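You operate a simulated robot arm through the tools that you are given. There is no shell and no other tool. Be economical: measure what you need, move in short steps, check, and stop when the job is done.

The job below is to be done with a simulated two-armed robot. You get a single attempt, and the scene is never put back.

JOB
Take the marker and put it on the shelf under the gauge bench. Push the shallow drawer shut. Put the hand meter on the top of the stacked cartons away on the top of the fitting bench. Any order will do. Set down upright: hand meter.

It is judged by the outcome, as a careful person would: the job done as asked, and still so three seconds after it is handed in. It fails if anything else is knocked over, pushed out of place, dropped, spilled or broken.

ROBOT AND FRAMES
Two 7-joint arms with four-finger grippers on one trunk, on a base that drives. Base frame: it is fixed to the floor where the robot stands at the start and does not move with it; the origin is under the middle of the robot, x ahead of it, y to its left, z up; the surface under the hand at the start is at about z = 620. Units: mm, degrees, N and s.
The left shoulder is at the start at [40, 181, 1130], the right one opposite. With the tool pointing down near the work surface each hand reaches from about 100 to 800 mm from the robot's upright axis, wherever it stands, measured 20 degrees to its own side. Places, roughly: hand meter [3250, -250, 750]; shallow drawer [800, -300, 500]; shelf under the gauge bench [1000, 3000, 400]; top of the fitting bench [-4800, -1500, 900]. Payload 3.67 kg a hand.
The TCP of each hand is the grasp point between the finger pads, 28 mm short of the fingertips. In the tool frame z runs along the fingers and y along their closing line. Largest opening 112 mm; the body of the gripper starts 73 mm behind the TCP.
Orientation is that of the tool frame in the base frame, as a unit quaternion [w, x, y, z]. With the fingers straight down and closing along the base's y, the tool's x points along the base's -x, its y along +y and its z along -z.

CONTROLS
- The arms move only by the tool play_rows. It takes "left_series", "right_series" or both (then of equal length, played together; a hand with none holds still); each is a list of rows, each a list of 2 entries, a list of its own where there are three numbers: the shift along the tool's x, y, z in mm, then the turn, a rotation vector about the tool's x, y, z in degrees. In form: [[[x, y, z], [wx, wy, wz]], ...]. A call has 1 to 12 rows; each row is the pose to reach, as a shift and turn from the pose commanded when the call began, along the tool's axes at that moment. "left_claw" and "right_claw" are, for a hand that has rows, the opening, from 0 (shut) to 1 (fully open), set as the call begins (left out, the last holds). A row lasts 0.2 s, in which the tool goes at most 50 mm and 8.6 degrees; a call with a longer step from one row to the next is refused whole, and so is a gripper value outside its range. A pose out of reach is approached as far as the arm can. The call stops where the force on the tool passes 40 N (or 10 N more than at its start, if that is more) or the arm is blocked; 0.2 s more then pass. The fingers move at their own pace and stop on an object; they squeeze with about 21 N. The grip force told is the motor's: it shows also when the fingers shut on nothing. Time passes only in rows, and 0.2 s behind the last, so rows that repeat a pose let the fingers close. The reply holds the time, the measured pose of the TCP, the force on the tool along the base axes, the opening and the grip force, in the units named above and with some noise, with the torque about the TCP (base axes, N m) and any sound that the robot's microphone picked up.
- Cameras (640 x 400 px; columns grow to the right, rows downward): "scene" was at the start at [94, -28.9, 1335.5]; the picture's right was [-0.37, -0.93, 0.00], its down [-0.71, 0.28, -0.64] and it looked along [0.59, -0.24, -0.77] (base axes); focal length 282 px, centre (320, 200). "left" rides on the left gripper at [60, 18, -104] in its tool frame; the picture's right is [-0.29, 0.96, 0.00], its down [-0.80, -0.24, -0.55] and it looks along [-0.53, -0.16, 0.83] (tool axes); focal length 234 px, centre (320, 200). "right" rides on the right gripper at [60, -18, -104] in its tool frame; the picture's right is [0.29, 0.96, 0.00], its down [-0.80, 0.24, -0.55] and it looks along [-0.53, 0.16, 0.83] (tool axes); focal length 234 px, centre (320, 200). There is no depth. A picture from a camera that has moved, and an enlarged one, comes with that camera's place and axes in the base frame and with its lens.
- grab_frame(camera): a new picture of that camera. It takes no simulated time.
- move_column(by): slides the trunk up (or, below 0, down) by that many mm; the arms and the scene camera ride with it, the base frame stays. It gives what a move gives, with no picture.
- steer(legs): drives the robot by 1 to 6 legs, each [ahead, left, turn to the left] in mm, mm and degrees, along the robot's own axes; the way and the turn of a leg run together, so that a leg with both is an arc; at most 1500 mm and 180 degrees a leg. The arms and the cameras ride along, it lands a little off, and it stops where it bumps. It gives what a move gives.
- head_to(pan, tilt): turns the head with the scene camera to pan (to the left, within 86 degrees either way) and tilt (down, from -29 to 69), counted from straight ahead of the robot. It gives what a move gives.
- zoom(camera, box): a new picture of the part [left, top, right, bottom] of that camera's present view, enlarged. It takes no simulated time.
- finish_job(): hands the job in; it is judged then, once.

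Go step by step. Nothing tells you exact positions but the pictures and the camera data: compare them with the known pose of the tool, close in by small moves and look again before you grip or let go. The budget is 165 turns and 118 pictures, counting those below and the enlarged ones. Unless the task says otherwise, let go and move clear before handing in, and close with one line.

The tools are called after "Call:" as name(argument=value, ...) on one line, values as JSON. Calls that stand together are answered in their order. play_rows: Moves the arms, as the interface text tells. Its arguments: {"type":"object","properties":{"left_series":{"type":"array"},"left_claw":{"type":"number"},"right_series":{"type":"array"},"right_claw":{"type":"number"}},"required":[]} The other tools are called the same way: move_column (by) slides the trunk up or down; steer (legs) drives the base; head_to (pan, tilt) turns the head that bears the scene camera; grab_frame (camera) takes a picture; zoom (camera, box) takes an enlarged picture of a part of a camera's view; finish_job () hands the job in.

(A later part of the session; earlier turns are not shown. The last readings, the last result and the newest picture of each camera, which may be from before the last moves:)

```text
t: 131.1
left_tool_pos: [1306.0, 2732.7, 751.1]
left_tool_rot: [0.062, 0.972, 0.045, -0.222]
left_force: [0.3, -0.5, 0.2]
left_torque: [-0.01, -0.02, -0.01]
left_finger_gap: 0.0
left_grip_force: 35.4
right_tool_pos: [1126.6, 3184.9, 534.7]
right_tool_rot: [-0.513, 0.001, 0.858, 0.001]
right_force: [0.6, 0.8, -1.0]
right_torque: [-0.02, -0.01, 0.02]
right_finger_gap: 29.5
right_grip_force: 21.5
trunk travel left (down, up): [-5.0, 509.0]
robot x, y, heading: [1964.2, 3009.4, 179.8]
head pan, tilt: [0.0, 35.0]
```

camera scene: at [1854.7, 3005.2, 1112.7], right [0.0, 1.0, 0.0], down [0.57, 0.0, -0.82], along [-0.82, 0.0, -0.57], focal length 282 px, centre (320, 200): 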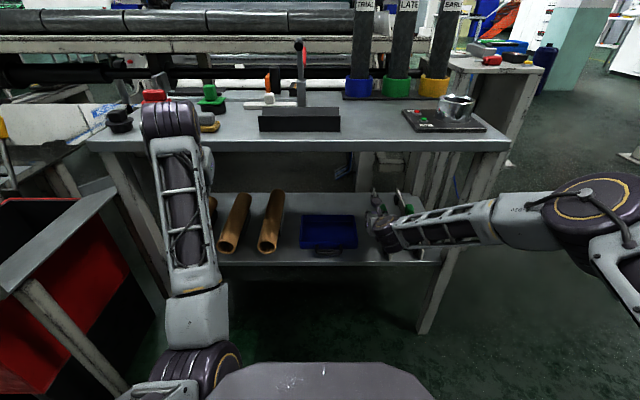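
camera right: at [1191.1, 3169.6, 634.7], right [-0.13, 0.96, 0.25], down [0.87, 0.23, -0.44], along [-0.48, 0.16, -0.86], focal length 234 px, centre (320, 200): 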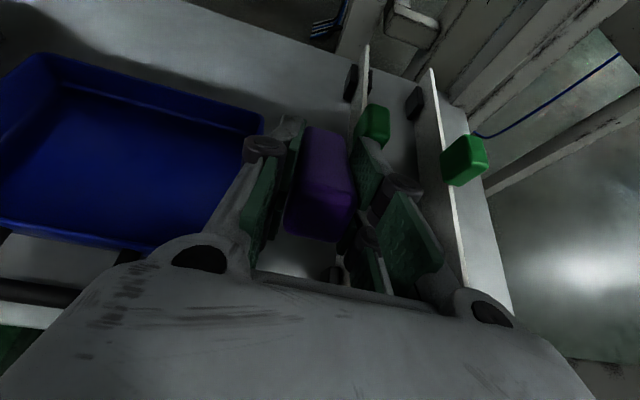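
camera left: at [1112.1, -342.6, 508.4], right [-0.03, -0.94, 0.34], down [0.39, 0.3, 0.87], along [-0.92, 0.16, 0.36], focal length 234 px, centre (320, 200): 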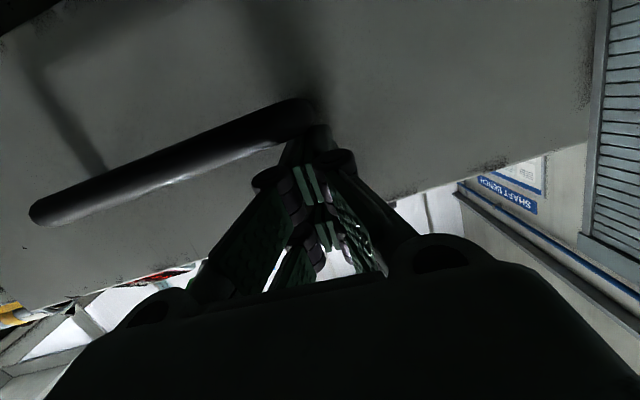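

The force was transient, but the levels are tall near this lane. The lane between the roll and the tray, centred on y ≈ 2898 and about 76 mm wide, has lower neighbours, so I'll move there.

Call:
play_rows(right_series=[[[10, -40, 0], [0, 0, 0]], [[10, -82, 0], [0, 0, 0]], [[10, -124, 0], [0, 0, 0]], [[10, -166, 0], [0, 0, 0]], [[10, -208, 0], [0, 0, 0]], [[10, -250, 0], [0, 0, 0]], [[10, -287, 0], [0, 0, 0]]])

Call:
grab_frame(camera="right")

Call:
grab_frame(camera="scene")

```text
t: 132.7
left_tool_pos: [1307.1, 2732.9, 751.2]
left_tool_rot: [0.062, 0.972, 0.046, -0.221]
left_force: [-0.3, 0.2, 0.2]
left_torque: [0.02, 0.04, -0.02]
left_finger_gap: 0.1
left_grip_force: 36.4
right_tool_pos: [1121.4, 2897.8, 543.8]
right_tool_rot: [-0.514, 0.001, 0.858, 0.002]
right_force: [0.4, 1.5, 0.3]
right_torque: [-0.01, 0.01, 0.02]
right_finger_gap: 29.2
right_grip_force: 21.3
trunk travel left (down, up): [-5.0, 509.0]
robot x, y, heading: [1964.4, 3008.6, 180.0]
head pan, tilt: [0.0, 35.0]
```

```text
62 pictures are left
camera right: at [1186.5, 2881.1, 646.3], right [-0.13, 0.96, 0.26], down [0.87, 0.24, -0.44], along [-0.48, 0.16, -0.86], focal length 234 px, centre (320, 200)
```

right: 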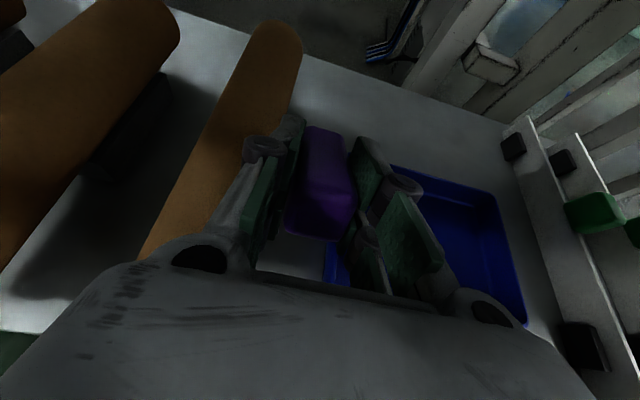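

```text
61 pictures are left
camera scene: at [1855.1, 3005.0, 1112.9], right [0.0, 1.0, 0.0], down [0.57, 0.0, -0.82], along [-0.82, 0.0, -0.57], focal length 282 px, centre (320, 200)
```

scene: 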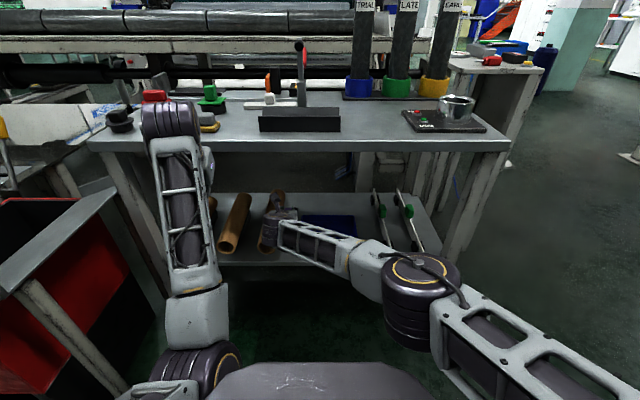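

The marker is centred over the lane, which spans y 2858–2938. I'll descend to z ≈ 470 and watch the forces.

Call:
play_rows(right_series=[[[-12, 0, 17], [0, 0, 0]], [[-24, 0, 34], [0, 0, 0]], [[-36, 0, 50], [0, 0, 0]], [[-48, 0, 67], [0, 0, 0]]])

Call:
grab_frame(camera="right")

Call:
zoom(camera="scene", box=[190, 170, 390, 290])

```text
t: 133.7
left_tool_pos: [1306.3, 2733.2, 751.2]
left_tool_rot: [0.063, 0.972, 0.046, -0.221]
left_force: [0.1, 0.6, 0.3]
left_torque: [-0.01, 0.01, -0.01]
left_finger_gap: 0.0
left_grip_force: 36.2
right_tool_pos: [1119.0, 2907.1, 509.6]
right_tool_rot: [-0.513, 0.001, 0.858, 0.001]
right_force: [0.2, -0.6, -0.2]
right_torque: [-0.02, -0.07, 0.03]
right_finger_gap: 29.5
right_grip_force: 21.2
right hand out of reach, approached as far as the arm can: row 1, 2, 3, 4
trunk travel left (down, up): [-5.0, 509.0]
robot x, y, heading: [1962.8, 3005.3, 180.0]
head pan, tilt: [0.0, 35.0]
```

```text
60 pictures are left
camera right: at [1183.5, 2889.3, 611.1], right [-0.13, 0.96, 0.25], down [0.87, 0.24, -0.44], along [-0.48, 0.16, -0.86], focal length 234 px, centre (320, 200)
```

right: 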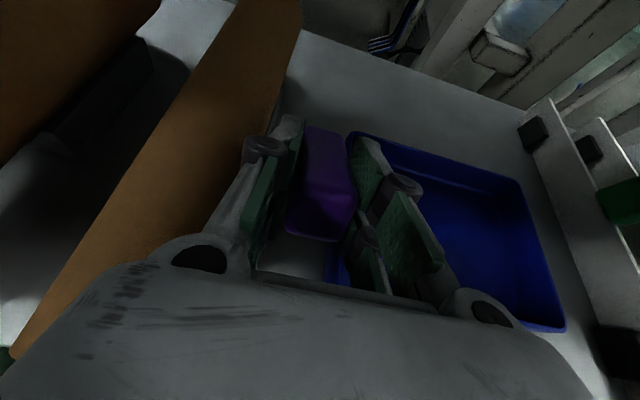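

```text
3.20 times, centred on (290, 230) of scene
camera zoom: at [1854.8, 3005.6, 1112.9], right [0.0, 1.0, 0.0], down [0.57, 0.0, -0.82], along [-0.82, 0.0, -0.57], focal length 904 px, centre (416, 104)
```

zoom: 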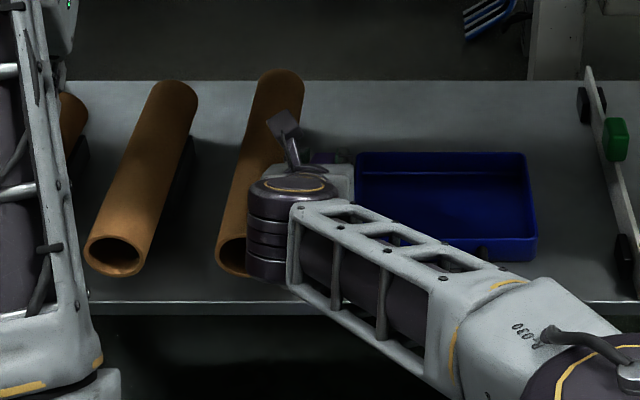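

The right arm is nearly fully extended, so the base must move forward about 110 mm. First I'll raise the left hand well above the bench top.

Call:
play_rows(left_series=[[[-18, 4, -36], [0, 0, 0]], [[-36, 8, -72], [0, 0, 0]], [[-54, 12, -108], [0, 0, 0]], [[-72, 16, -144], [0, 0, 0]], [[-90, 20, -178], [0, 0, 0]], [[-108, 24, -214], [0, 0, 0]]])

Call:
play_rows(right_series=[[[20, -4, -5], [0, 0, 0]], [[30, -8, -10], [0, 0, 0]]])

Call:
grab_frame(camera="scene")

```text
t: 135.1
left_tool_pos: [1266.0, 2714.0, 989.6]
left_tool_rot: [0.062, 0.972, 0.045, -0.221]
left_force: [0.5, 0.5, -0.2]
left_torque: [0.01, 0.03, -0.02]
left_finger_gap: 0.0
left_grip_force: 36.3
left hand out of reach, approached as far as the arm can: row 2, 3, 4, 5, 6
right_tool_pos: [1120.0, 2907.8, 510.0]
right_tool_rot: [-0.513, 0.0, 0.858, 0.0]
right_force: [-0.4, -0.3, -0.3]
right_torque: [-0.03, -0.01, 0.0]
right_finger_gap: 29.2
right_grip_force: 20.5
trunk travel left (down, up): [-5.0, 509.0]
robot x, y, heading: [1961.9, 3002.7, 180.1]
head pan, tilt: [0.0, 35.0]
```

```text
t: 135.7
left_tool_pos: [1265.2, 2712.9, 988.0]
left_tool_rot: [0.061, 0.972, 0.045, -0.221]
left_force: [0.2, 0.0, -0.6]
left_torque: [-0.04, 0.01, -0.01]
left_finger_gap: 0.0
left_grip_force: 36.0
right_tool_pos: [1113.9, 2898.0, 539.9]
right_tool_rot: [-0.514, 0.001, 0.858, 0.001]
right_force: [0.7, -0.4, 0.0]
right_torque: [0.01, 0.01, 0.01]
right_finger_gap: 29.7
right_grip_force: 20.8
trunk travel left (down, up): [-5.0, 509.0]
robot x, y, heading: [1960.5, 3005.6, 180.0]
head pan, tilt: [0.0, 35.0]
```

```text
58 pictures are left
camera scene: at [1854.8, 3005.8, 1112.9], right [0.0, 1.0, 0.0], down [0.57, 0.0, -0.82], along [-0.82, 0.0, -0.57], focal length 282 px, centre (320, 200)
```

scene: 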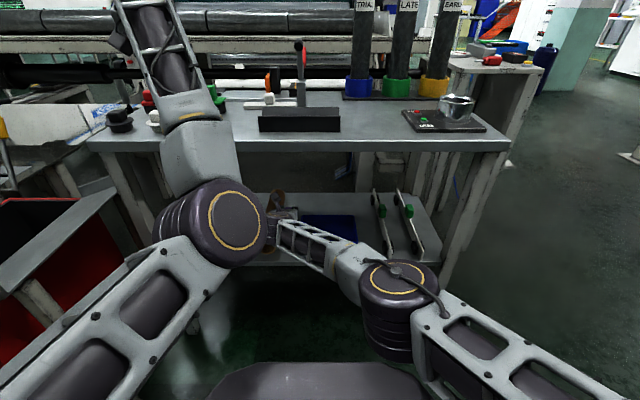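

The left hand is now high and clear. I'll drive forward 110 mm, then lower the marker into the lane.

Call:
steer(legs=[[110, 0, 0]])

Call:
play_rows(right_series=[[[-25, 0, -10], [0, 0, 0]], [[-50, 0, -15], [0, 0, 0]], [[-75, 0, -10], [0, 0, 0]], [[-95, 0, -5], [0, 0, 0]]])

Call:
grab_frame(camera="right")

```text
t: 136.8
left_tool_pos: [1157.6, 2710.5, 987.4]
left_tool_rot: [0.062, 0.972, 0.045, -0.22]
left_force: [-0.3, 0.0, -1.1]
left_torque: [0.0, -0.07, 0.01]
left_finger_gap: 0.0
left_grip_force: 35.7
right_tool_pos: [1005.9, 2894.7, 538.1]
right_tool_rot: [-0.512, -0.001, 0.859, -0.001]
right_force: [0.2, 0.5, 0.2]
right_torque: [0.04, -0.02, 0.0]
right_finger_gap: 29.3
right_grip_force: 20.9
trunk travel left (down, up): [-5.0, 509.0]
robot x, y, heading: [1853.5, 3006.1, -179.6]
head pan, tilt: [0.0, 35.0]
```

```text
t: 137.8
left_tool_pos: [1161.0, 2712.4, 989.9]
left_tool_rot: [0.061, 0.972, 0.046, -0.222]
left_force: [0.0, -0.4, 0.3]
left_torque: [0.02, -0.02, 0.03]
left_finger_gap: 0.0
left_grip_force: 35.7
right_tool_pos: [1055.0, 2898.2, 461.3]
right_tool_rot: [-0.516, 0.001, 0.857, 0.002]
right_force: [0.0, 13.5, 14.9]
right_torque: [-0.28, 0.3, 0.23]
right_finger_gap: 29.6
right_grip_force: 21.3
trunk travel left (down, up): [-5.0, 509.0]
robot x, y, heading: [1853.5, 3006.2, -179.9]
head pan, tilt: [0.0, 35.0]
```

```text
57 pictures are left
camera right: at [1118.6, 2881.4, 563.0], right [-0.13, 0.96, 0.26], down [0.86, 0.24, -0.45], along [-0.49, 0.16, -0.86], focal length 234 px, centre (320, 200)
```

right: 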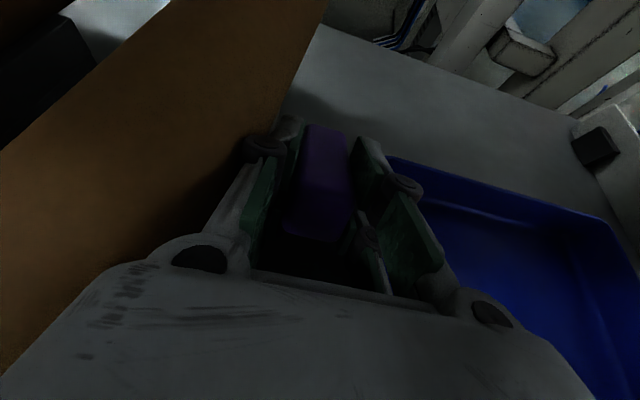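

The left knuckle is brushing the cardboard roll. I'll lift off, shift 13 mm toward the low tray, and check again.

Call:
play_rows(right_series=[[[15, 2, 0], [0, 0, 0]], [[25, 8, 0], [0, 0, 0]], [[25, 13, 0], [0, 0, 0]]])

Call:
play_rows(right_series=[[[-10, 0, -4], [0, 0, 0]], [[-20, 0, -8], [0, 0, 0]]])

Call:
grab_frame(camera="right")

```text
t: 138.7
left_tool_pos: [1157.8, 2710.1, 988.7]
left_tool_rot: [0.062, 0.972, 0.047, -0.221]
left_force: [0.1, -0.3, -0.4]
left_torque: [-0.03, 0.03, 0.0]
left_finger_gap: 0.0
left_grip_force: 35.5
right_tool_pos: [1043.0, 2908.3, 479.9]
right_tool_rot: [-0.513, 0.0, 0.858, 0.0]
right_force: [0.8, 0.1, -0.1]
right_torque: [0.0, -0.01, 0.04]
right_finger_gap: 29.3
right_grip_force: 20.4
trunk travel left (down, up): [-5.0, 509.0]
robot x, y, heading: [1854.2, 3005.8, -179.9]
head pan, tilt: [0.0, 35.0]
```

```text
t: 139.2
left_tool_pos: [1157.7, 2710.7, 987.8]
left_tool_rot: [0.062, 0.972, 0.046, -0.221]
left_force: [-0.2, 0.3, -0.3]
left_torque: [-0.01, -0.03, -0.01]
left_finger_gap: 0.0
left_grip_force: 35.7
right_tool_pos: [1058.1, 2909.7, 465.4]
right_tool_rot: [-0.512, 0.0, 0.859, 0.0]
right_force: [-0.4, 0.5, 0.1]
right_torque: [0.01, -0.04, 0.02]
right_finger_gap: 29.6
right_grip_force: 21.1
trunk travel left (down, up): [-5.0, 509.0]
robot x, y, heading: [1852.7, 3002.4, -180.0]
head pan, tilt: [0.0, 35.0]
```

```text
56 pictures are left
camera right: at [1123.8, 2891.7, 567.5], right [-0.14, 0.96, 0.25], down [0.87, 0.24, -0.44], along [-0.48, 0.16, -0.86], focal length 234 px, centre (320, 200)
```

right: 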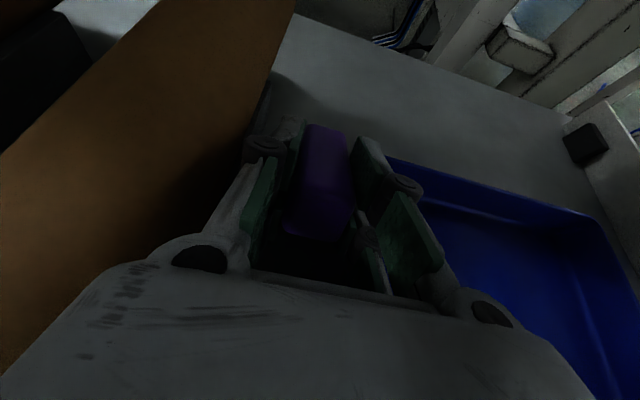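

Contact is gone. Now I'll lower in small vertical steps until the tip touches the shelf.

Call:
play_rows(right_series=[[[-5, -1, 3], [0, 0, 0]], [[-11, -2, 6], [0, 0, 0]], [[-16, -3, 9], [0, 0, 0]]])

```text
t: 140.1
left_tool_pos: [1162.4, 2711.7, 991.2]
left_tool_rot: [0.062, 0.972, 0.047, -0.223]
left_force: [0.6, -0.3, 1.0]
left_torque: [-0.04, 0.01, -0.01]
left_finger_gap: 0.1
left_grip_force: 35.5
right_tool_pos: [1059.6, 2907.2, 454.8]
right_tool_rot: [-0.518, 0.0, 0.856, 0.001]
right_force: [2.6, 4.2, 29.3]
right_torque: [0.05, 0.44, -0.12]
right_finger_gap: 29.5
right_grip_force: 21.4
trunk travel left (down, up): [-5.0, 509.0]
robot x, y, heading: [1854.4, 3007.3, -179.7]
head pan, tilt: [0.0, 35.0]
```

There's 29 N of contact, centred nearer the TCP than I expected. I'll look.

Call:
grab_frame(camera="right")

Call:
head_to(pan=10, tilt=40)

Call:
zoom(camera="scene", box=[220, 90, 420, 220])

```text
55 pictures are left
camera right: at [1124.2, 2889.0, 556.1], right [-0.13, 0.96, 0.26], down [0.86, 0.24, -0.45], along [-0.49, 0.16, -0.86], focal length 234 px, centre (320, 200)
```

right: 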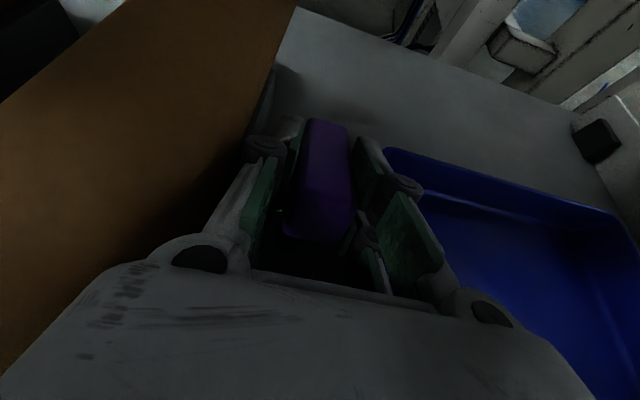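

```text
t: 140.8
left_tool_pos: [1161.5, 2712.4, 990.8]
left_tool_rot: [0.062, 0.972, 0.047, -0.222]
left_force: [-0.1, 0.0, 0.6]
left_torque: [-0.02, -0.05, -0.03]
left_finger_gap: 0.1
left_grip_force: 35.9
right_tool_pos: [1058.8, 2905.4, 455.4]
right_tool_rot: [-0.518, 0.0, 0.856, 0.001]
right_force: [-1.5, 4.8, 35.0]
right_torque: [0.1, 0.7, -0.22]
right_finger_gap: 29.5
right_grip_force: 20.7
trunk travel left (down, up): [-5.0, 509.0]
robot x, y, heading: [1856.1, 3005.7, -179.9]
head pan, tilt: [10.0, 40.0]
```

```text
3.08 times, centred on (320, 155) of scene
camera zoom: at [1755.0, 2991.2, 1105.8], right [-0.18, 0.98, 0.0], down [0.63, 0.11, -0.77], along [-0.76, -0.14, -0.64], focal length 869 px, centre (320, 338)
```

zoom: 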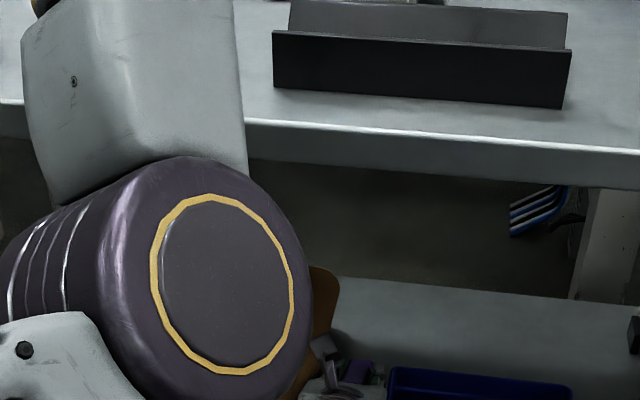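

The fingertips seem to be just touching neighbours while the marker tip is practically on the shelf. I'll ease up a few mm, then open slightly to let the marker settle.

Call:
play_rows(right_series=[[[10, 1, -5], [0, 0, 0]], [[13, 2, -7], [0, 0, 0]]])

```text
t: 141.4
left_tool_pos: [1158.9, 2709.5, 988.3]
left_tool_rot: [0.062, 0.972, 0.047, -0.221]
left_force: [0.2, 0.2, 0.8]
left_torque: [0.0, 0.02, -0.02]
left_finger_gap: 0.0
left_grip_force: 35.5
right_tool_pos: [1061.5, 2904.8, 460.3]
right_tool_rot: [-0.512, -0.001, 0.859, -0.001]
right_force: [-0.9, 0.2, -0.7]
right_torque: [0.01, 0.02, 0.0]
right_finger_gap: 29.3
right_grip_force: 20.7
trunk travel left (down, up): [-5.0, 509.0]
robot x, y, heading: [1852.9, 3008.9, -179.8]
head pan, tilt: [10.0, 40.0]
```

Call:
play_rows(right_series=[[[-4, 0, 2], [0, 0, 0]], [[-4, 0, 2], [0, 0, 0]]])

Call:
play_rows(right_series=[[[0, 0, 0], [0, 0, 0]], [[0, 0, 0], [0, 0, 0]]], right_claw=0.39)

Call:
grab_frame(camera="right")

```text
t: 142.0
left_tool_pos: [1158.4, 2711.4, 987.7]
left_tool_rot: [0.062, 0.972, 0.047, -0.221]
left_force: [-0.2, -0.4, 0.5]
left_torque: [0.01, 0.0, 0.0]
left_finger_gap: 0.0
left_grip_force: 35.3
right_tool_pos: [1060.8, 2907.0, 458.1]
right_tool_rot: [-0.513, -0.001, 0.858, 0.0]
right_force: [1.6, 0.6, -0.4]
right_torque: [0.0, -0.01, -0.03]
right_finger_gap: 29.5
right_grip_force: 21.2
trunk travel left (down, up): [-5.0, 509.0]
robot x, y, heading: [1850.8, 3006.1, -179.9]
head pan, tilt: [10.0, 40.0]
```

```text
t: 142.6
left_tool_pos: [1158.3, 2711.1, 989.0]
left_tool_rot: [0.061, 0.972, 0.047, -0.221]
left_force: [-0.4, -0.3, 0.5]
left_torque: [-0.01, 0.0, 0.04]
left_finger_gap: 0.0
left_grip_force: 35.6
right_tool_pos: [1060.3, 2906.6, 458.3]
right_tool_rot: [-0.513, -0.002, 0.858, -0.001]
right_force: [-0.1, -0.4, -0.7]
right_torque: [-0.01, 0.01, -0.04]
right_finger_gap: 43.5
right_grip_force: 0.0
trunk travel left (down, up): [-5.0, 509.0]
robot x, y, heading: [1852.0, 3006.8, -180.1]
head pan, tilt: [10.0, 40.0]
```

```text
53 pictures are left
camera right: at [1125.0, 2889.5, 560.3], right [-0.14, 0.96, 0.25], down [0.86, 0.24, -0.44], along [-0.48, 0.16, -0.86], focal length 234 px, centre (320, 200)
```

right: 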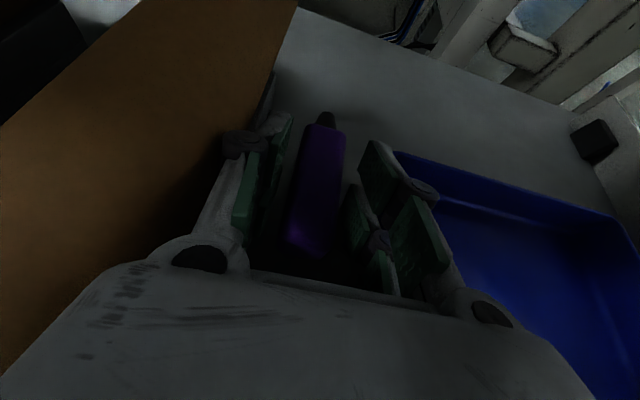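

The marker lies flat on the shelf, its nib visible. I'll lift the hand straight up and then back the robot out.

Call:
play_rows(right_series=[[[20, 0, -10], [0, 0, 0]], [[45, 0, -24], [0, 0, 0]], [[70, 0, -38], [0, 0, 0]]])

Call:
steer(legs=[[-450, 0, 0]])

Call:
head_to(pan=0, tilt=25)

Call:
grab_frame(camera="scene")

Call:
zoom(camera="scene", box=[220, 150, 420, 275])

```text
t: 143.4
left_tool_pos: [1158.1, 2710.3, 987.7]
left_tool_rot: [0.062, 0.972, 0.046, -0.221]
left_force: [0.4, -0.1, -0.1]
left_torque: [0.0, 0.03, -0.03]
left_finger_gap: 0.0
left_grip_force: 35.8
right_tool_pos: [1060.7, 2907.3, 537.1]
right_tool_rot: [-0.514, -0.001, 0.858, -0.001]
right_force: [0.2, 0.3, 0.1]
right_torque: [0.0, 0.0, -0.02]
right_finger_gap: 43.9
right_grip_force: 0.0
trunk travel left (down, up): [-5.0, 509.0]
robot x, y, heading: [1854.4, 3002.3, -179.8]
head pan, tilt: [10.0, 40.0]
```

```text
t: 146.2
left_tool_pos: [1617.8, 2711.8, 988.4]
left_tool_rot: [0.063, 0.972, 0.047, -0.221]
left_force: [0.5, -0.7, 0.7]
left_torque: [0.0, 0.02, 0.01]
left_finger_gap: 0.1
left_grip_force: 35.6
right_tool_pos: [1520.5, 2906.7, 536.5]
right_tool_rot: [-0.514, 0.0, 0.858, 0.0]
right_force: [0.7, 0.6, 0.6]
right_torque: [-0.01, 0.0, -0.01]
right_finger_gap: 43.7
right_grip_force: 0.1
trunk travel left (down, up): [-5.0, 509.0]
robot x, y, heading: [2312.1, 3004.9, -179.7]
head pan, tilt: [10.0, 40.0]
```

```text
t: 147.0
left_tool_pos: [1618.4, 2711.5, 988.5]
left_tool_rot: [0.063, 0.972, 0.047, -0.221]
left_force: [-0.2, -0.6, -0.7]
left_torque: [0.01, 0.0, 0.01]
left_finger_gap: 0.3
left_grip_force: 35.9
right_tool_pos: [1519.3, 2907.4, 535.4]
right_tool_rot: [-0.513, -0.001, 0.858, 0.0]
right_force: [0.0, 0.0, 1.0]
right_torque: [0.01, 0.0, -0.01]
right_finger_gap: 43.8
right_grip_force: 0.1
trunk travel left (down, up): [-5.0, 509.0]
robot x, y, heading: [2311.6, 3007.5, -179.9]
head pan, tilt: [0.0, 25.0]
```

```text
52 pictures are left
camera scene: at [2202.7, 3006.6, 1128.6], right [0.0, 1.0, 0.0], down [0.42, 0.0, -0.91], along [-0.91, 0.0, -0.42], focal length 282 px, centre (320, 200)
```

scene: 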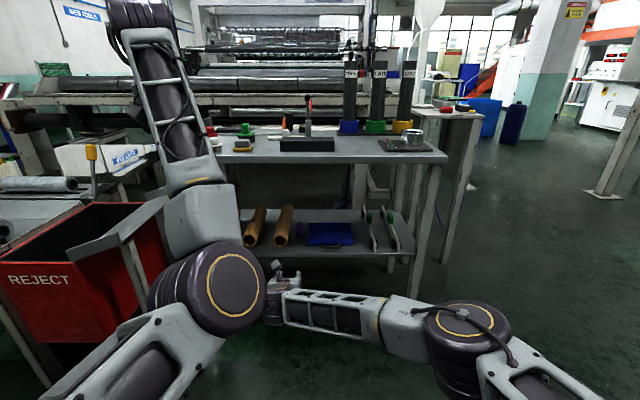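

```text
3.20 times, centred on (320, 212) of scene
camera zoom: at [2202.7, 3006.6, 1128.6], right [0.0, 1.0, 0.0], down [0.42, 0.0, -0.91], along [-0.91, 0.0, -0.42], focal length 904 px, centre (320, 160)
```

zoom: 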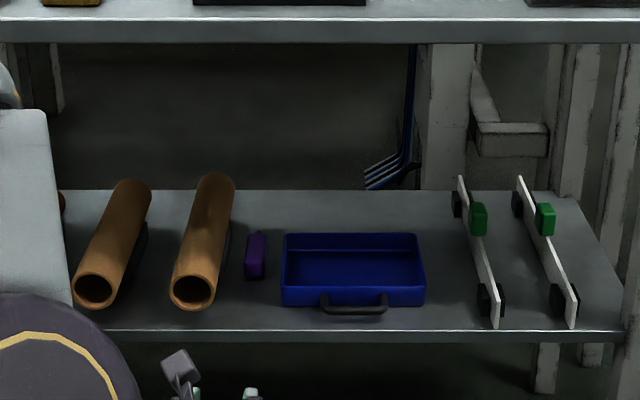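

The marker is safely on the shelf and nothing is disturbed. Now I'll raise the trunk and fold the right hand back to pointing down.

Call:
move_column(by=245)

Call:
play_rows(right_series=[[[-10, 0, -30], [0, -8, 0]], [[-20, 0, -60], [0, -16, 0]], [[-30, 0, -90], [0, -24, 0]], [[-40, 0, -120], [0, -32, 0]], [[-50, 0, -150], [0, -40, 0]], [[-60, 0, -180], [0, -48, 0]], [[-70, 0, -210], [0, -56, 0]], [[-80, 0, -240], [0, -61.8, 0]]], right_claw=0.5)

```text
t: 149.5
left_tool_pos: [1618.9, 2712.5, 1233.2]
left_tool_rot: [0.063, 0.972, 0.047, -0.221]
left_force: [-0.1, 0.4, -0.9]
left_torque: [0.0, -0.01, -0.02]
left_finger_gap: 0.0
left_grip_force: 35.7
right_tool_pos: [1519.4, 2907.6, 779.9]
right_tool_rot: [-0.514, -0.001, 0.858, 0.0]
right_force: [-0.1, -0.6, 0.2]
right_torque: [0.0, 0.0, 0.02]
right_finger_gap: 43.5
right_grip_force: 0.2
trunk travel left (down, up): [-250.0, 264.0]
robot x, y, heading: [2309.9, 3009.3, -180.1]
head pan, tilt: [0.0, 25.0]
```

```text
t: 151.3
left_tool_pos: [1618.3, 2711.7, 1233.8]
left_tool_rot: [0.062, 0.972, 0.047, -0.221]
left_force: [0.0, 0.1, 0.2]
left_torque: [0.0, 0.01, -0.01]
left_finger_gap: 0.1
left_grip_force: 35.9
right_tool_pos: [1767.1, 2909.8, 825.1]
right_tool_rot: [0.001, -0.002, 1.0, 0.0]
right_force: [0.8, -0.6, -0.2]
right_torque: [0.01, 0.04, -0.01]
right_finger_gap: 55.8
right_grip_force: 0.1
trunk travel left (down, up): [-250.0, 264.0]
robot x, y, heading: [2310.6, 3006.4, -180.0]
head pan, tilt: [0.0, 25.0]
```

The right hand is pointing down again. I'll move it to its own side and undo the roll.

Call:
play_rows(right_series=[[[-20, 30, 0], [0, 0, -8]], [[-30, 60, 0], [0, 0, -16]], [[-30, 90, 0], [0, 0, -24]], [[-30, 120, 0], [0, 0, -32]], [[-30, 150, 0], [0, 0, -40]], [[-30, 180, 0], [0, 0, -48]], [[-30, 210, 0], [0, 0, -56]], [[-30, 240, 0], [0, 0, -64]], [[-30, 260, 0], [0, 0, -72]], [[-30, 280, 0], [0, 0, -80]], [[-30, 280, 0], [0, 0, -88]]])

Call:
play_rows(right_series=[[[0, 0, 0], [0, 0, -8]], [[0, 0, 0], [0, 0, -16]], [[0, 0, 0], [0, 0, -24]], [[0, 0, 0], [0, 0, -32]], [[0, 0, 0], [0, 0, -40]], [[0, 0, 0], [0, 0, -48]], [[0, 0, 0], [0, 0, -56]], [[0, 0, 0], [0, 0, -64]], [[0, 0, 0], [0, 0, -72]], [[0, 0, 0], [0, 0, -80]], [[0, 0, 0], [0, 0, -88]], [[0, 0, 0], [0, 0, -92]]])

Call:
head_to(pan=86, tilt=20)

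Call:
grab_frame(camera="scene")

```text
t: 153.7
left_tool_pos: [1617.8, 2711.1, 1232.9]
left_tool_rot: [0.063, 0.972, 0.048, -0.221]
left_force: [0.1, -0.1, 0.9]
left_torque: [0.02, 0.0, -0.01]
left_finger_gap: 0.1
left_grip_force: 35.6
right_tool_pos: [1798.1, 3188.3, 822.4]
right_tool_rot: [-0.001, -0.696, 0.718, 0.001]
right_force: [-0.6, 0.1, -0.2]
right_torque: [0.01, 0.01, 0.02]
right_finger_gap: 55.6
right_grip_force: 0.1
trunk travel left (down, up): [-250.0, 264.0]
robot x, y, heading: [2313.4, 3007.7, -179.4]
head pan, tilt: [0.0, 25.0]
```

```text
t: 156.3
left_tool_pos: [1618.3, 2710.8, 1233.3]
left_tool_rot: [0.063, 0.972, 0.047, -0.221]
left_force: [0.6, -0.4, 0.2]
left_torque: [-0.03, -0.03, 0.0]
left_finger_gap: 0.1
left_grip_force: 36.0
right_tool_pos: [1799.8, 3188.5, 824.0]
right_tool_rot: [0.0, 1.0, 0.002, 0.0]
right_force: [-0.6, 1.3, 0.8]
right_torque: [0.03, -0.02, 0.0]
right_finger_gap: 56.0
right_grip_force: 0.0
trunk travel left (down, up): [-250.0, 264.0]
robot x, y, heading: [2312.5, 3007.1, -179.7]
head pan, tilt: [0.0, 25.0]
```

```text
t: 157.9
left_tool_pos: [1618.5, 2710.4, 1233.5]
left_tool_rot: [0.063, 0.972, 0.048, -0.221]
left_force: [0.0, -0.1, 0.5]
left_torque: [0.0, -0.01, -0.03]
left_finger_gap: 0.0
left_grip_force: 35.6
right_tool_pos: [1799.2, 3188.5, 823.6]
right_tool_rot: [-0.001, 1.0, 0.0, 0.0]
right_force: [0.1, -0.6, -0.4]
right_torque: [-0.02, -0.01, 0.01]
right_finger_gap: 55.9
right_grip_force: 0.0
trunk travel left (down, up): [-250.0, 264.0]
robot x, y, heading: [2313.4, 3004.0, -179.9]
head pan, tilt: [85.9, 20.0]
```

```text
50 pictures are left
camera scene: at [2288.4, 2914.2, 1381.5], right [-1.0, 0.07, 0.0], down [0.02, 0.34, -0.94], along [-0.06, -0.94, -0.34], focal length 282 px, centre (320, 200)
```

scene: 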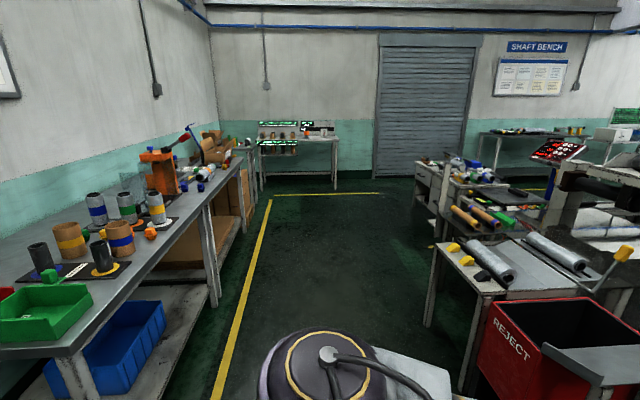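

The aisle back is clear. I'll drive down it to y ≈ 0 and turn to face the cartons with the meter.

Call:
steer(legs=[[0, 0, 90], [1500, 0, 0], [1480, 0, 0], [0, -350, 0], [0, 0, 90]])

Call:
head_to(pan=-10, tilt=25)

Call:
grab_frame(camera="scene")

```text
t: 183.3
left_tool_pos: [2609.0, 291.2, 1233.4]
left_tool_rot: [0.222, -0.045, 0.972, 0.062]
left_force: [0.5, 0.1, -0.6]
left_torque: [0.03, 0.02, 0.01]
left_finger_gap: 0.0
left_grip_force: 35.8
right_tool_pos: [2426.4, -183.0, 824.8]
right_tool_rot: [0.0, 0.003, 1.0, 0.0]
right_force: [-0.5, -0.8, 0.2]
right_torque: [-0.01, 0.01, 0.01]
right_finger_gap: 55.8
right_grip_force: 0.1
trunk travel left (down, up): [-250.0, 264.0]
robot x, y, heading: [1913.2, -3.2, 0.1]
head pan, tilt: [85.9, 20.0]
```

```text
t: 185.0
left_tool_pos: [2608.2, 291.8, 1233.3]
left_tool_rot: [0.221, -0.045, 0.972, 0.062]
left_force: [-0.8, 0.4, -0.4]
left_torque: [0.02, -0.02, 0.0]
left_finger_gap: 0.0
left_grip_force: 36.0
right_tool_pos: [2425.9, -183.4, 824.2]
right_tool_rot: [-0.001, 0.001, 1.0, 0.0]
right_force: [0.7, 0.8, 0.1]
right_torque: [-0.01, 0.01, 0.0]
right_finger_gap: 55.9
right_grip_force: 0.1
trunk travel left (down, up): [-250.0, 264.0]
robot x, y, heading: [1907.1, -1.6, 0.0]
head pan, tilt: [-10.0, 25.0]
```

```text
49 pictures are left
camera scene: at [2025.9, -17.1, 1373.3], right [-0.17, -0.98, 0.0], down [-0.42, 0.07, -0.91], along [0.89, -0.16, -0.42], focal length 282 px, centre (320, 200)
```

scene: 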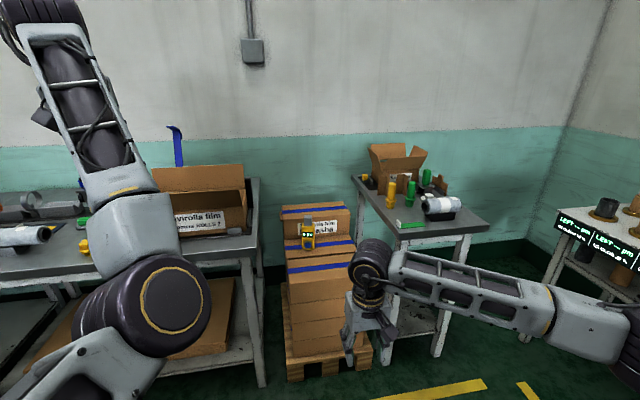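

I can see the meter on the front part of the carton stack. I'll zoom in to localise it.

Call:
zoom(camera="scene", box=[260, 195, 370, 275])

```text
5.00 times, centred on (315, 235) of scene
camera zoom: at [2025.9, -17.1, 1373.3], right [-0.17, -0.98, 0.0], down [-0.42, 0.07, -0.91], along [0.89, -0.16, -0.42], focal length 1412 px, centre (345, 25)
```

zoom: 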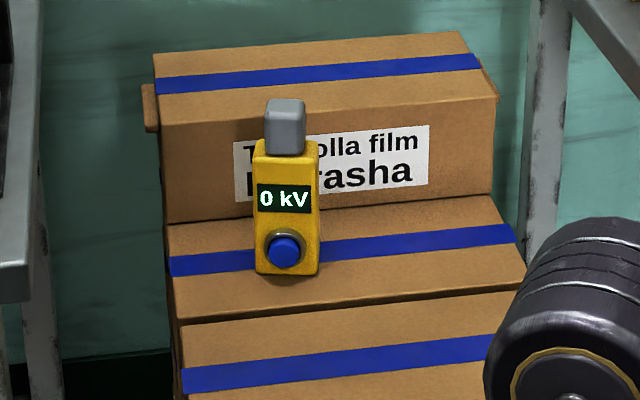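

The meter's base is around (3115, -165, 607), with a yellow body ~61 mm wide and ~175 mm total height. I'll raise the trunk a bit and drive closer.

Call:
move_column(by=100)

Call:
steer(legs=[[520, 0, 0]])

Call:
head_to(pan=-15, tilt=45)

Call:
grab_frame(camera="scene")

Call:
grab_frame(camera="right")

```text
t: 186.3
left_tool_pos: [2608.8, 292.4, 1332.0]
left_tool_rot: [0.22, -0.045, 0.973, 0.061]
left_force: [0.3, 0.0, -0.1]
left_torque: [0.0, -0.01, 0.01]
left_finger_gap: 0.2
left_grip_force: 36.2
right_tool_pos: [2425.1, -184.7, 922.4]
right_tool_rot: [0.0, 0.001, 1.0, 0.0]
right_force: [-0.2, -0.8, -0.8]
right_torque: [0.0, 0.01, -0.01]
right_finger_gap: 56.1
right_grip_force: 0.1
trunk travel left (down, up): [-350.0, 164.0]
robot x, y, heading: [1911.0, 0.7, -0.2]
head pan, tilt: [-10.0, 25.0]
```

```text
t: 189.5
left_tool_pos: [3125.2, 305.2, 1332.2]
left_tool_rot: [0.221, -0.052, 0.972, 0.063]
left_force: [-0.1, 0.2, -0.5]
left_torque: [0.01, 0.02, -0.01]
left_finger_gap: 0.1
left_grip_force: 35.9
right_tool_pos: [2950.6, -172.7, 923.4]
right_tool_rot: [-0.001, -0.006, 1.0, 0.0]
right_force: [0.1, 0.1, -0.6]
right_torque: [-0.01, 0.0, 0.03]
right_finger_gap: 55.9
right_grip_force: 0.0
trunk travel left (down, up): [-350.0, 164.0]
robot x, y, heading: [2432.2, 8.1, 0.8]
head pan, tilt: [-10.0, 25.0]
```

```text
t: 190.3
left_tool_pos: [3125.9, 306.3, 1332.2]
left_tool_rot: [0.22, -0.053, 0.972, 0.064]
left_force: [-0.4, -1.0, 0.1]
left_torque: [0.0, 0.0, -0.01]
left_finger_gap: 0.0
left_grip_force: 35.0
right_tool_pos: [2949.8, -173.5, 923.5]
right_tool_rot: [-0.001, -0.005, 1.0, 0.0]
right_force: [-1.0, 0.1, 0.8]
right_torque: [-0.04, 0.01, 0.03]
right_finger_gap: 55.9
right_grip_force: 0.2
trunk travel left (down, up): [-350.0, 164.0]
robot x, y, heading: [2434.6, 4.6, 0.6]
head pan, tilt: [-15.0, 45.0]
```

```text
47 pictures are left
camera scene: at [2535.8, -17.3, 1441.8], right [-0.24, -0.97, 0.0], down [-0.69, 0.17, -0.71], along [0.69, -0.17, -0.71], focal length 282 px, centre (320, 200)
```

scene: 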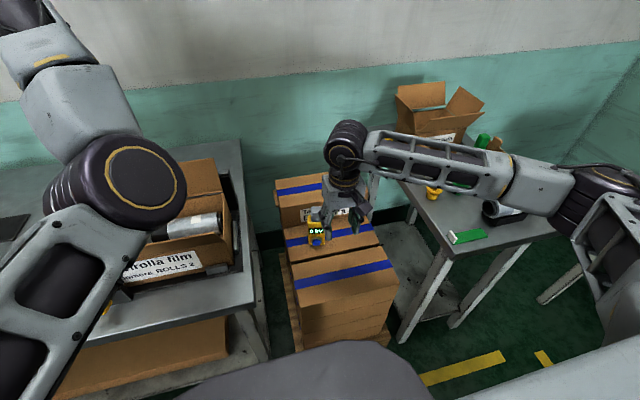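

```text
46 pictures are left
camera right: at [2891.0, -191.1, 1027.2], right [-0.3, 0.95, 0.0], down [0.79, 0.25, 0.55], along [0.53, 0.17, -0.83], focal length 234 px, centre (320, 200)
```

right: 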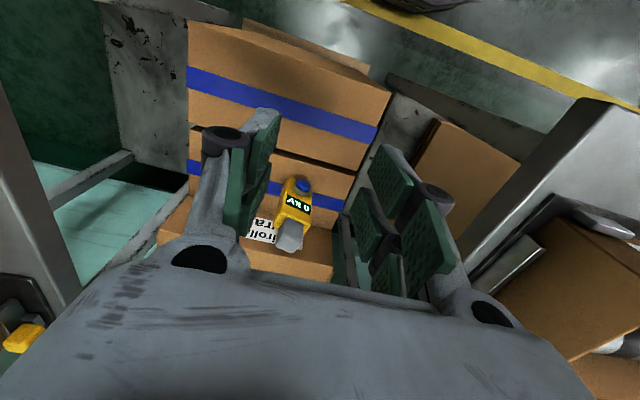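

Both views agree: the meter is at about (3123, -160), base z ≈ 607. I'll zoom in for its yaw.

Call:
zoom(camera="right", box=[240, 150, 360, 270])

Call:
zoom(camera="scene", box=[270, 190, 370, 270])

```text
3.33 times, centred on (300, 210) of right
camera zoom: at [2891.0, -191.1, 1027.2], right [-0.3, 0.95, 0.0], down [0.79, 0.25, 0.55], along [0.53, 0.17, -0.83], focal length 781 px, centre (387, 167)
```

zoom: 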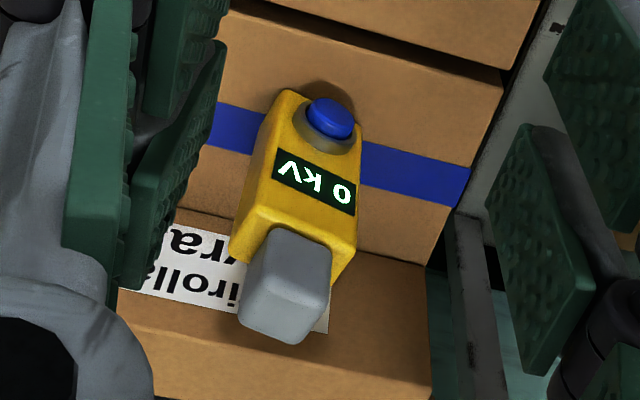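

```text
5.00 times, centred on (320, 230) of scene
camera zoom: at [2535.8, -17.3, 1441.8], right [-0.24, -0.97, 0.0], down [-0.69, 0.17, -0.71], along [0.69, -0.17, -0.71], focal length 1412 px, centre (320, 50)
```

zoom: 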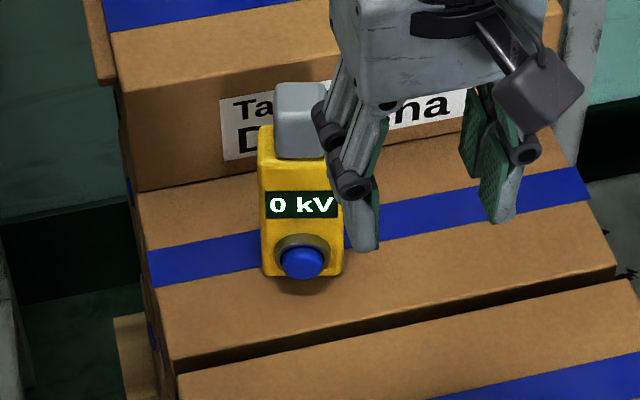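

The meter is yawed about 14°. I'll hover above it with the hand turned to match, then re-check.

Call:
play_rows(right_series=[[[-35, 3, 10], [0, 0, 3]], [[-75, 5, 25], [0, 0, 6]], [[-115, 8, 40], [0, 0, 9]], [[-155, 11, 55], [0, 0, 12]], [[-188, 13, 70], [0, 0, 14.5]], [[-188, 13, 70], [0, 0, 14.5]]], right_claw=0.85)

Call:
grab_frame(camera="right")

Call:
zoom(camera="scene", box=[250, 120, 410, 280])

```text
t: 191.7
left_tool_pos: [3125.7, 304.7, 1332.6]
left_tool_rot: [0.221, -0.052, 0.972, 0.063]
left_force: [0.4, -0.4, 0.5]
left_torque: [-0.01, 0.0, -0.04]
left_finger_gap: 0.0
left_grip_force: 36.0
right_tool_pos: [3139.8, -160.1, 846.6]
right_tool_rot: [0.0, 0.12, 0.993, 0.0]
right_force: [-0.1, -0.3, 1.4]
right_torque: [-0.01, -0.02, -0.04]
right_finger_gap: 95.1
right_grip_force: 0.1
trunk travel left (down, up): [-350.0, 164.0]
robot x, y, heading: [2437.4, 2.8, 0.9]
head pan, tilt: [-15.0, 45.0]
```

```text
43 pictures are left
camera right: at [3077.1, -162.6, 951.6], right [-0.05, 1.0, 0.0], down [0.83, 0.04, 0.55], along [0.55, 0.03, -0.83], focal length 234 px, centre (320, 200)
```

right: 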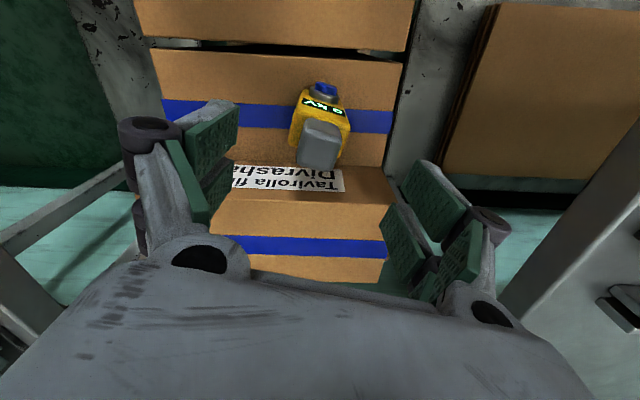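

```text
2.50 times, centred on (330, 200) of scene
camera zoom: at [2535.3, -17.8, 1441.8], right [-0.25, -0.97, 0.0], down [-0.69, 0.17, -0.71], along [0.69, -0.17, -0.71], focal length 706 px, centre (295, 200)
```

zoom: 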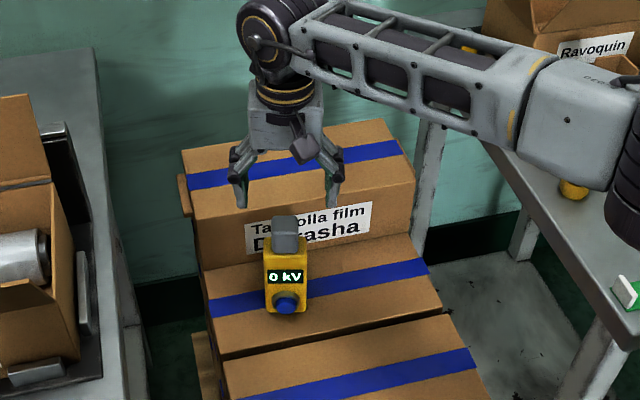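

Refined triangulation puts the meter's top at z ≈ 746, base ≈ 581 and centre ≈ (3156, -159). I'll shift forward 16 mm, lower partway and look again.

Call:
play_rows(right_series=[[[-8, 2, 15], [0, 0, 0]], [[-15.6, 4, 35], [0, 0, 0]], [[-15.6, 4, 55], [0, 0, 0]], [[-15.6, 4, 65], [0, 0, 0]]])

Call:
grab_frame(camera="right")

Call:
zoom(camera="scene", box=[270, 150, 370, 250])

```text
t: 192.7
left_tool_pos: [3126.3, 305.8, 1331.8]
left_tool_rot: [0.22, -0.052, 0.972, 0.063]
left_force: [-0.5, 0.1, -0.3]
left_torque: [0.0, -0.02, 0.0]
left_finger_gap: 0.0
left_grip_force: 35.7
right_tool_pos: [3153.9, -156.7, 788.2]
right_tool_rot: [0.0, 0.12, 0.993, 0.0]
right_force: [0.0, -0.6, 0.2]
right_torque: [-0.02, -0.01, 0.02]
right_finger_gap: 95.3
right_grip_force: 0.0
trunk travel left (down, up): [-350.0, 164.0]
robot x, y, heading: [2433.5, -2.3, 0.9]
head pan, tilt: [-15.0, 45.0]
```

```text
41 pictures are left
camera right: at [3092.0, -158.5, 892.5], right [-0.05, 1.0, 0.0], down [0.83, 0.04, 0.55], along [0.55, 0.03, -0.83], focal length 234 px, centre (320, 200)
```

right: 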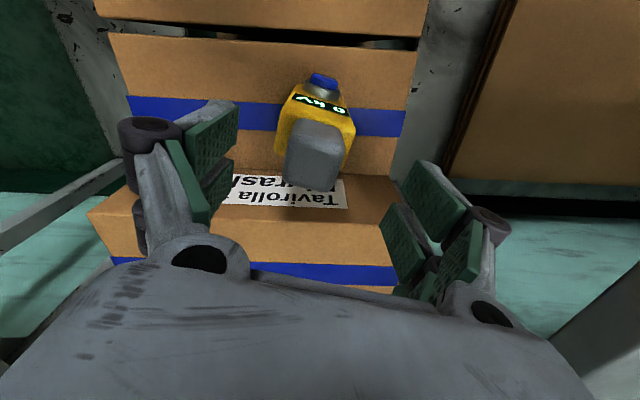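

```text
4.00 times, centred on (320, 200) of scene
camera zoom: at [2536.2, -17.1, 1441.7], right [-0.25, -0.97, 0.0], down [-0.69, 0.17, -0.71], along [0.69, -0.17, -0.71], focal length 1129 px, centre (320, 200)
```

zoom: 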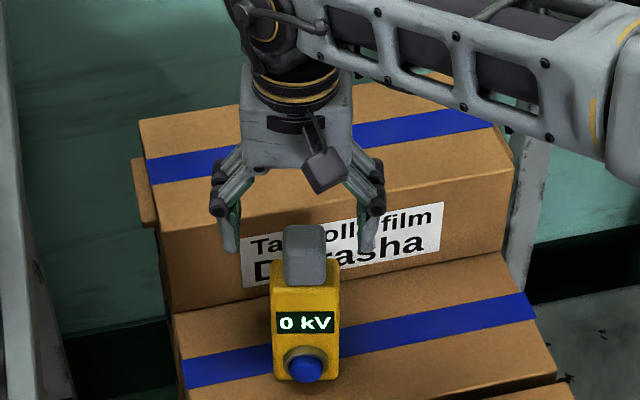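

Yaw matches well. I'll shift 8 mm forward and go down to TCP z ≈ 688.

Call:
play_rows(right_series=[[[-8.5, -1, 20], [0, 0, 0]], [[-8.5, -1, 45], [0, 0, 0]], [[-8.5, -1, 70], [0, 0, 0]], [[-8.5, -1, 88], [0, 0, 0]], [[-8.5, -1, 100], [0, 0, 0]]])

Call:
grab_frame(camera="right")

Call:
zoom(camera="scene", box=[270, 150, 370, 250])

```text
t: 193.9
left_tool_pos: [3126.1, 305.2, 1330.6]
left_tool_rot: [0.22, -0.052, 0.972, 0.064]
left_force: [0.4, 0.7, 0.8]
left_torque: [-0.03, -0.01, -0.01]
left_finger_gap: 0.0
left_grip_force: 35.6
right_tool_pos: [3156.7, -162.4, 693.0]
right_tool_rot: [0.0, 0.12, 0.993, 0.0]
right_force: [0.3, 0.1, 0.5]
right_torque: [0.04, 0.0, -0.01]
right_finger_gap: 95.1
right_grip_force: 0.0
right hand out of reach, approached as far as the arm can: row 4, 5
trunk travel left (down, up): [-350.0, 164.0]
robot x, y, heading: [2432.3, 4.8, 0.7]
head pan, tilt: [-15.0, 45.0]
```

```text
39 pictures are left
camera right: at [3095.6, -164.9, 798.3], right [-0.05, 1.0, 0.0], down [0.83, 0.04, 0.55], along [0.55, 0.03, -0.83], focal length 234 px, centre (320, 200)
```

right: 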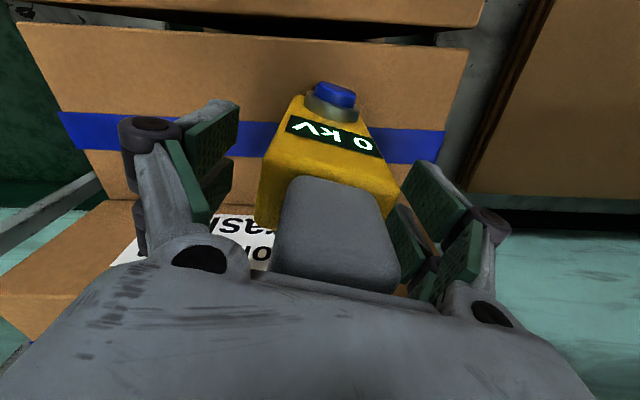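

```text
4.00 times, centred on (320, 200) of scene
camera zoom: at [2535.9, -18.1, 1441.7], right [-0.25, -0.97, 0.0], down [-0.69, 0.17, -0.71], along [0.69, -0.17, -0.71], focal length 1129 px, centre (320, 200)
```

zoom: 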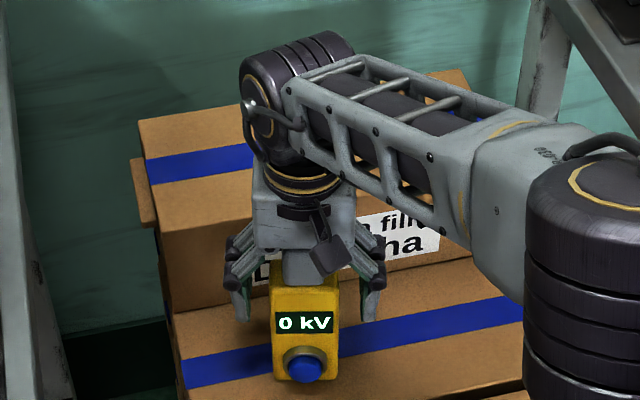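

The meter is between the fingers, slightly nearer the right finger. I'll shift 4 mm and close.

Call:
play_rows(right_series=[[[0, 4, 0], [0, 0, 0]], [[0, 4, 0], [0, 0, 0]]])

Call:
play_rows(right_series=[[[0, 0, 0], [0, 0, 0]], [[0, 0, 0], [0, 0, 0]], [[0, 0, 0], [0, 0, 0]]], right_claw=0)

Call:
grab_frame(camera="right")

```text
t: 194.5
left_tool_pos: [3126.0, 305.8, 1332.1]
left_tool_rot: [0.22, -0.052, 0.972, 0.064]
left_force: [0.4, -0.7, -0.2]
left_torque: [0.03, 0.01, 0.02]
left_finger_gap: 0.0
left_grip_force: 35.3
right_tool_pos: [3156.6, -158.2, 694.4]
right_tool_rot: [-0.001, 0.12, 0.993, 0.0]
right_force: [1.0, -0.5, -0.6]
right_torque: [0.03, -0.01, -0.01]
right_finger_gap: 95.5
right_grip_force: 0.0
trunk travel left (down, up): [-350.0, 164.0]
robot x, y, heading: [2433.2, 3.4, 0.8]
head pan, tilt: [-15.0, 45.0]
```

```text
t: 195.3
left_tool_pos: [3125.1, 306.0, 1331.1]
left_tool_rot: [0.221, -0.052, 0.972, 0.063]
left_force: [0.6, 0.5, 0.1]
left_torque: [0.03, 0.01, -0.01]
left_finger_gap: 0.0
left_grip_force: 36.1
right_tool_pos: [3156.7, -157.5, 694.9]
right_tool_rot: [-0.001, 0.12, 0.993, 0.0]
right_force: [1.2, -0.1, 0.6]
right_torque: [0.03, -0.07, 0.02]
right_finger_gap: 59.8
right_grip_force: 21.5
trunk travel left (down, up): [-350.0, 164.0]
robot x, y, heading: [2435.7, -1.1, 0.7]
head pan, tilt: [-15.0, 45.0]
```

```text
37 pictures are left
camera right: at [3095.6, -160.3, 798.2], right [-0.05, 1.0, 0.0], down [0.83, 0.04, 0.55], along [0.55, 0.03, -0.83], focal length 234 px, centre (320, 200)
```

right: 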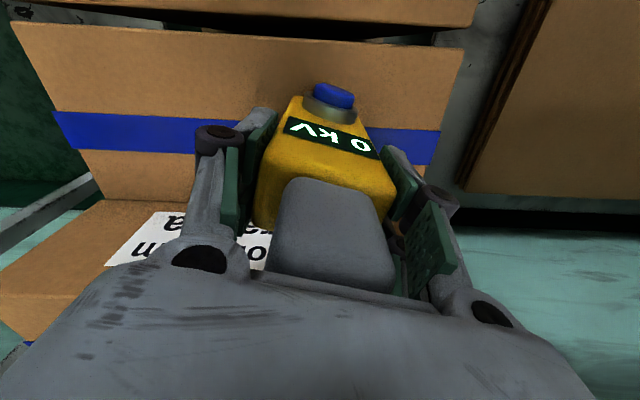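

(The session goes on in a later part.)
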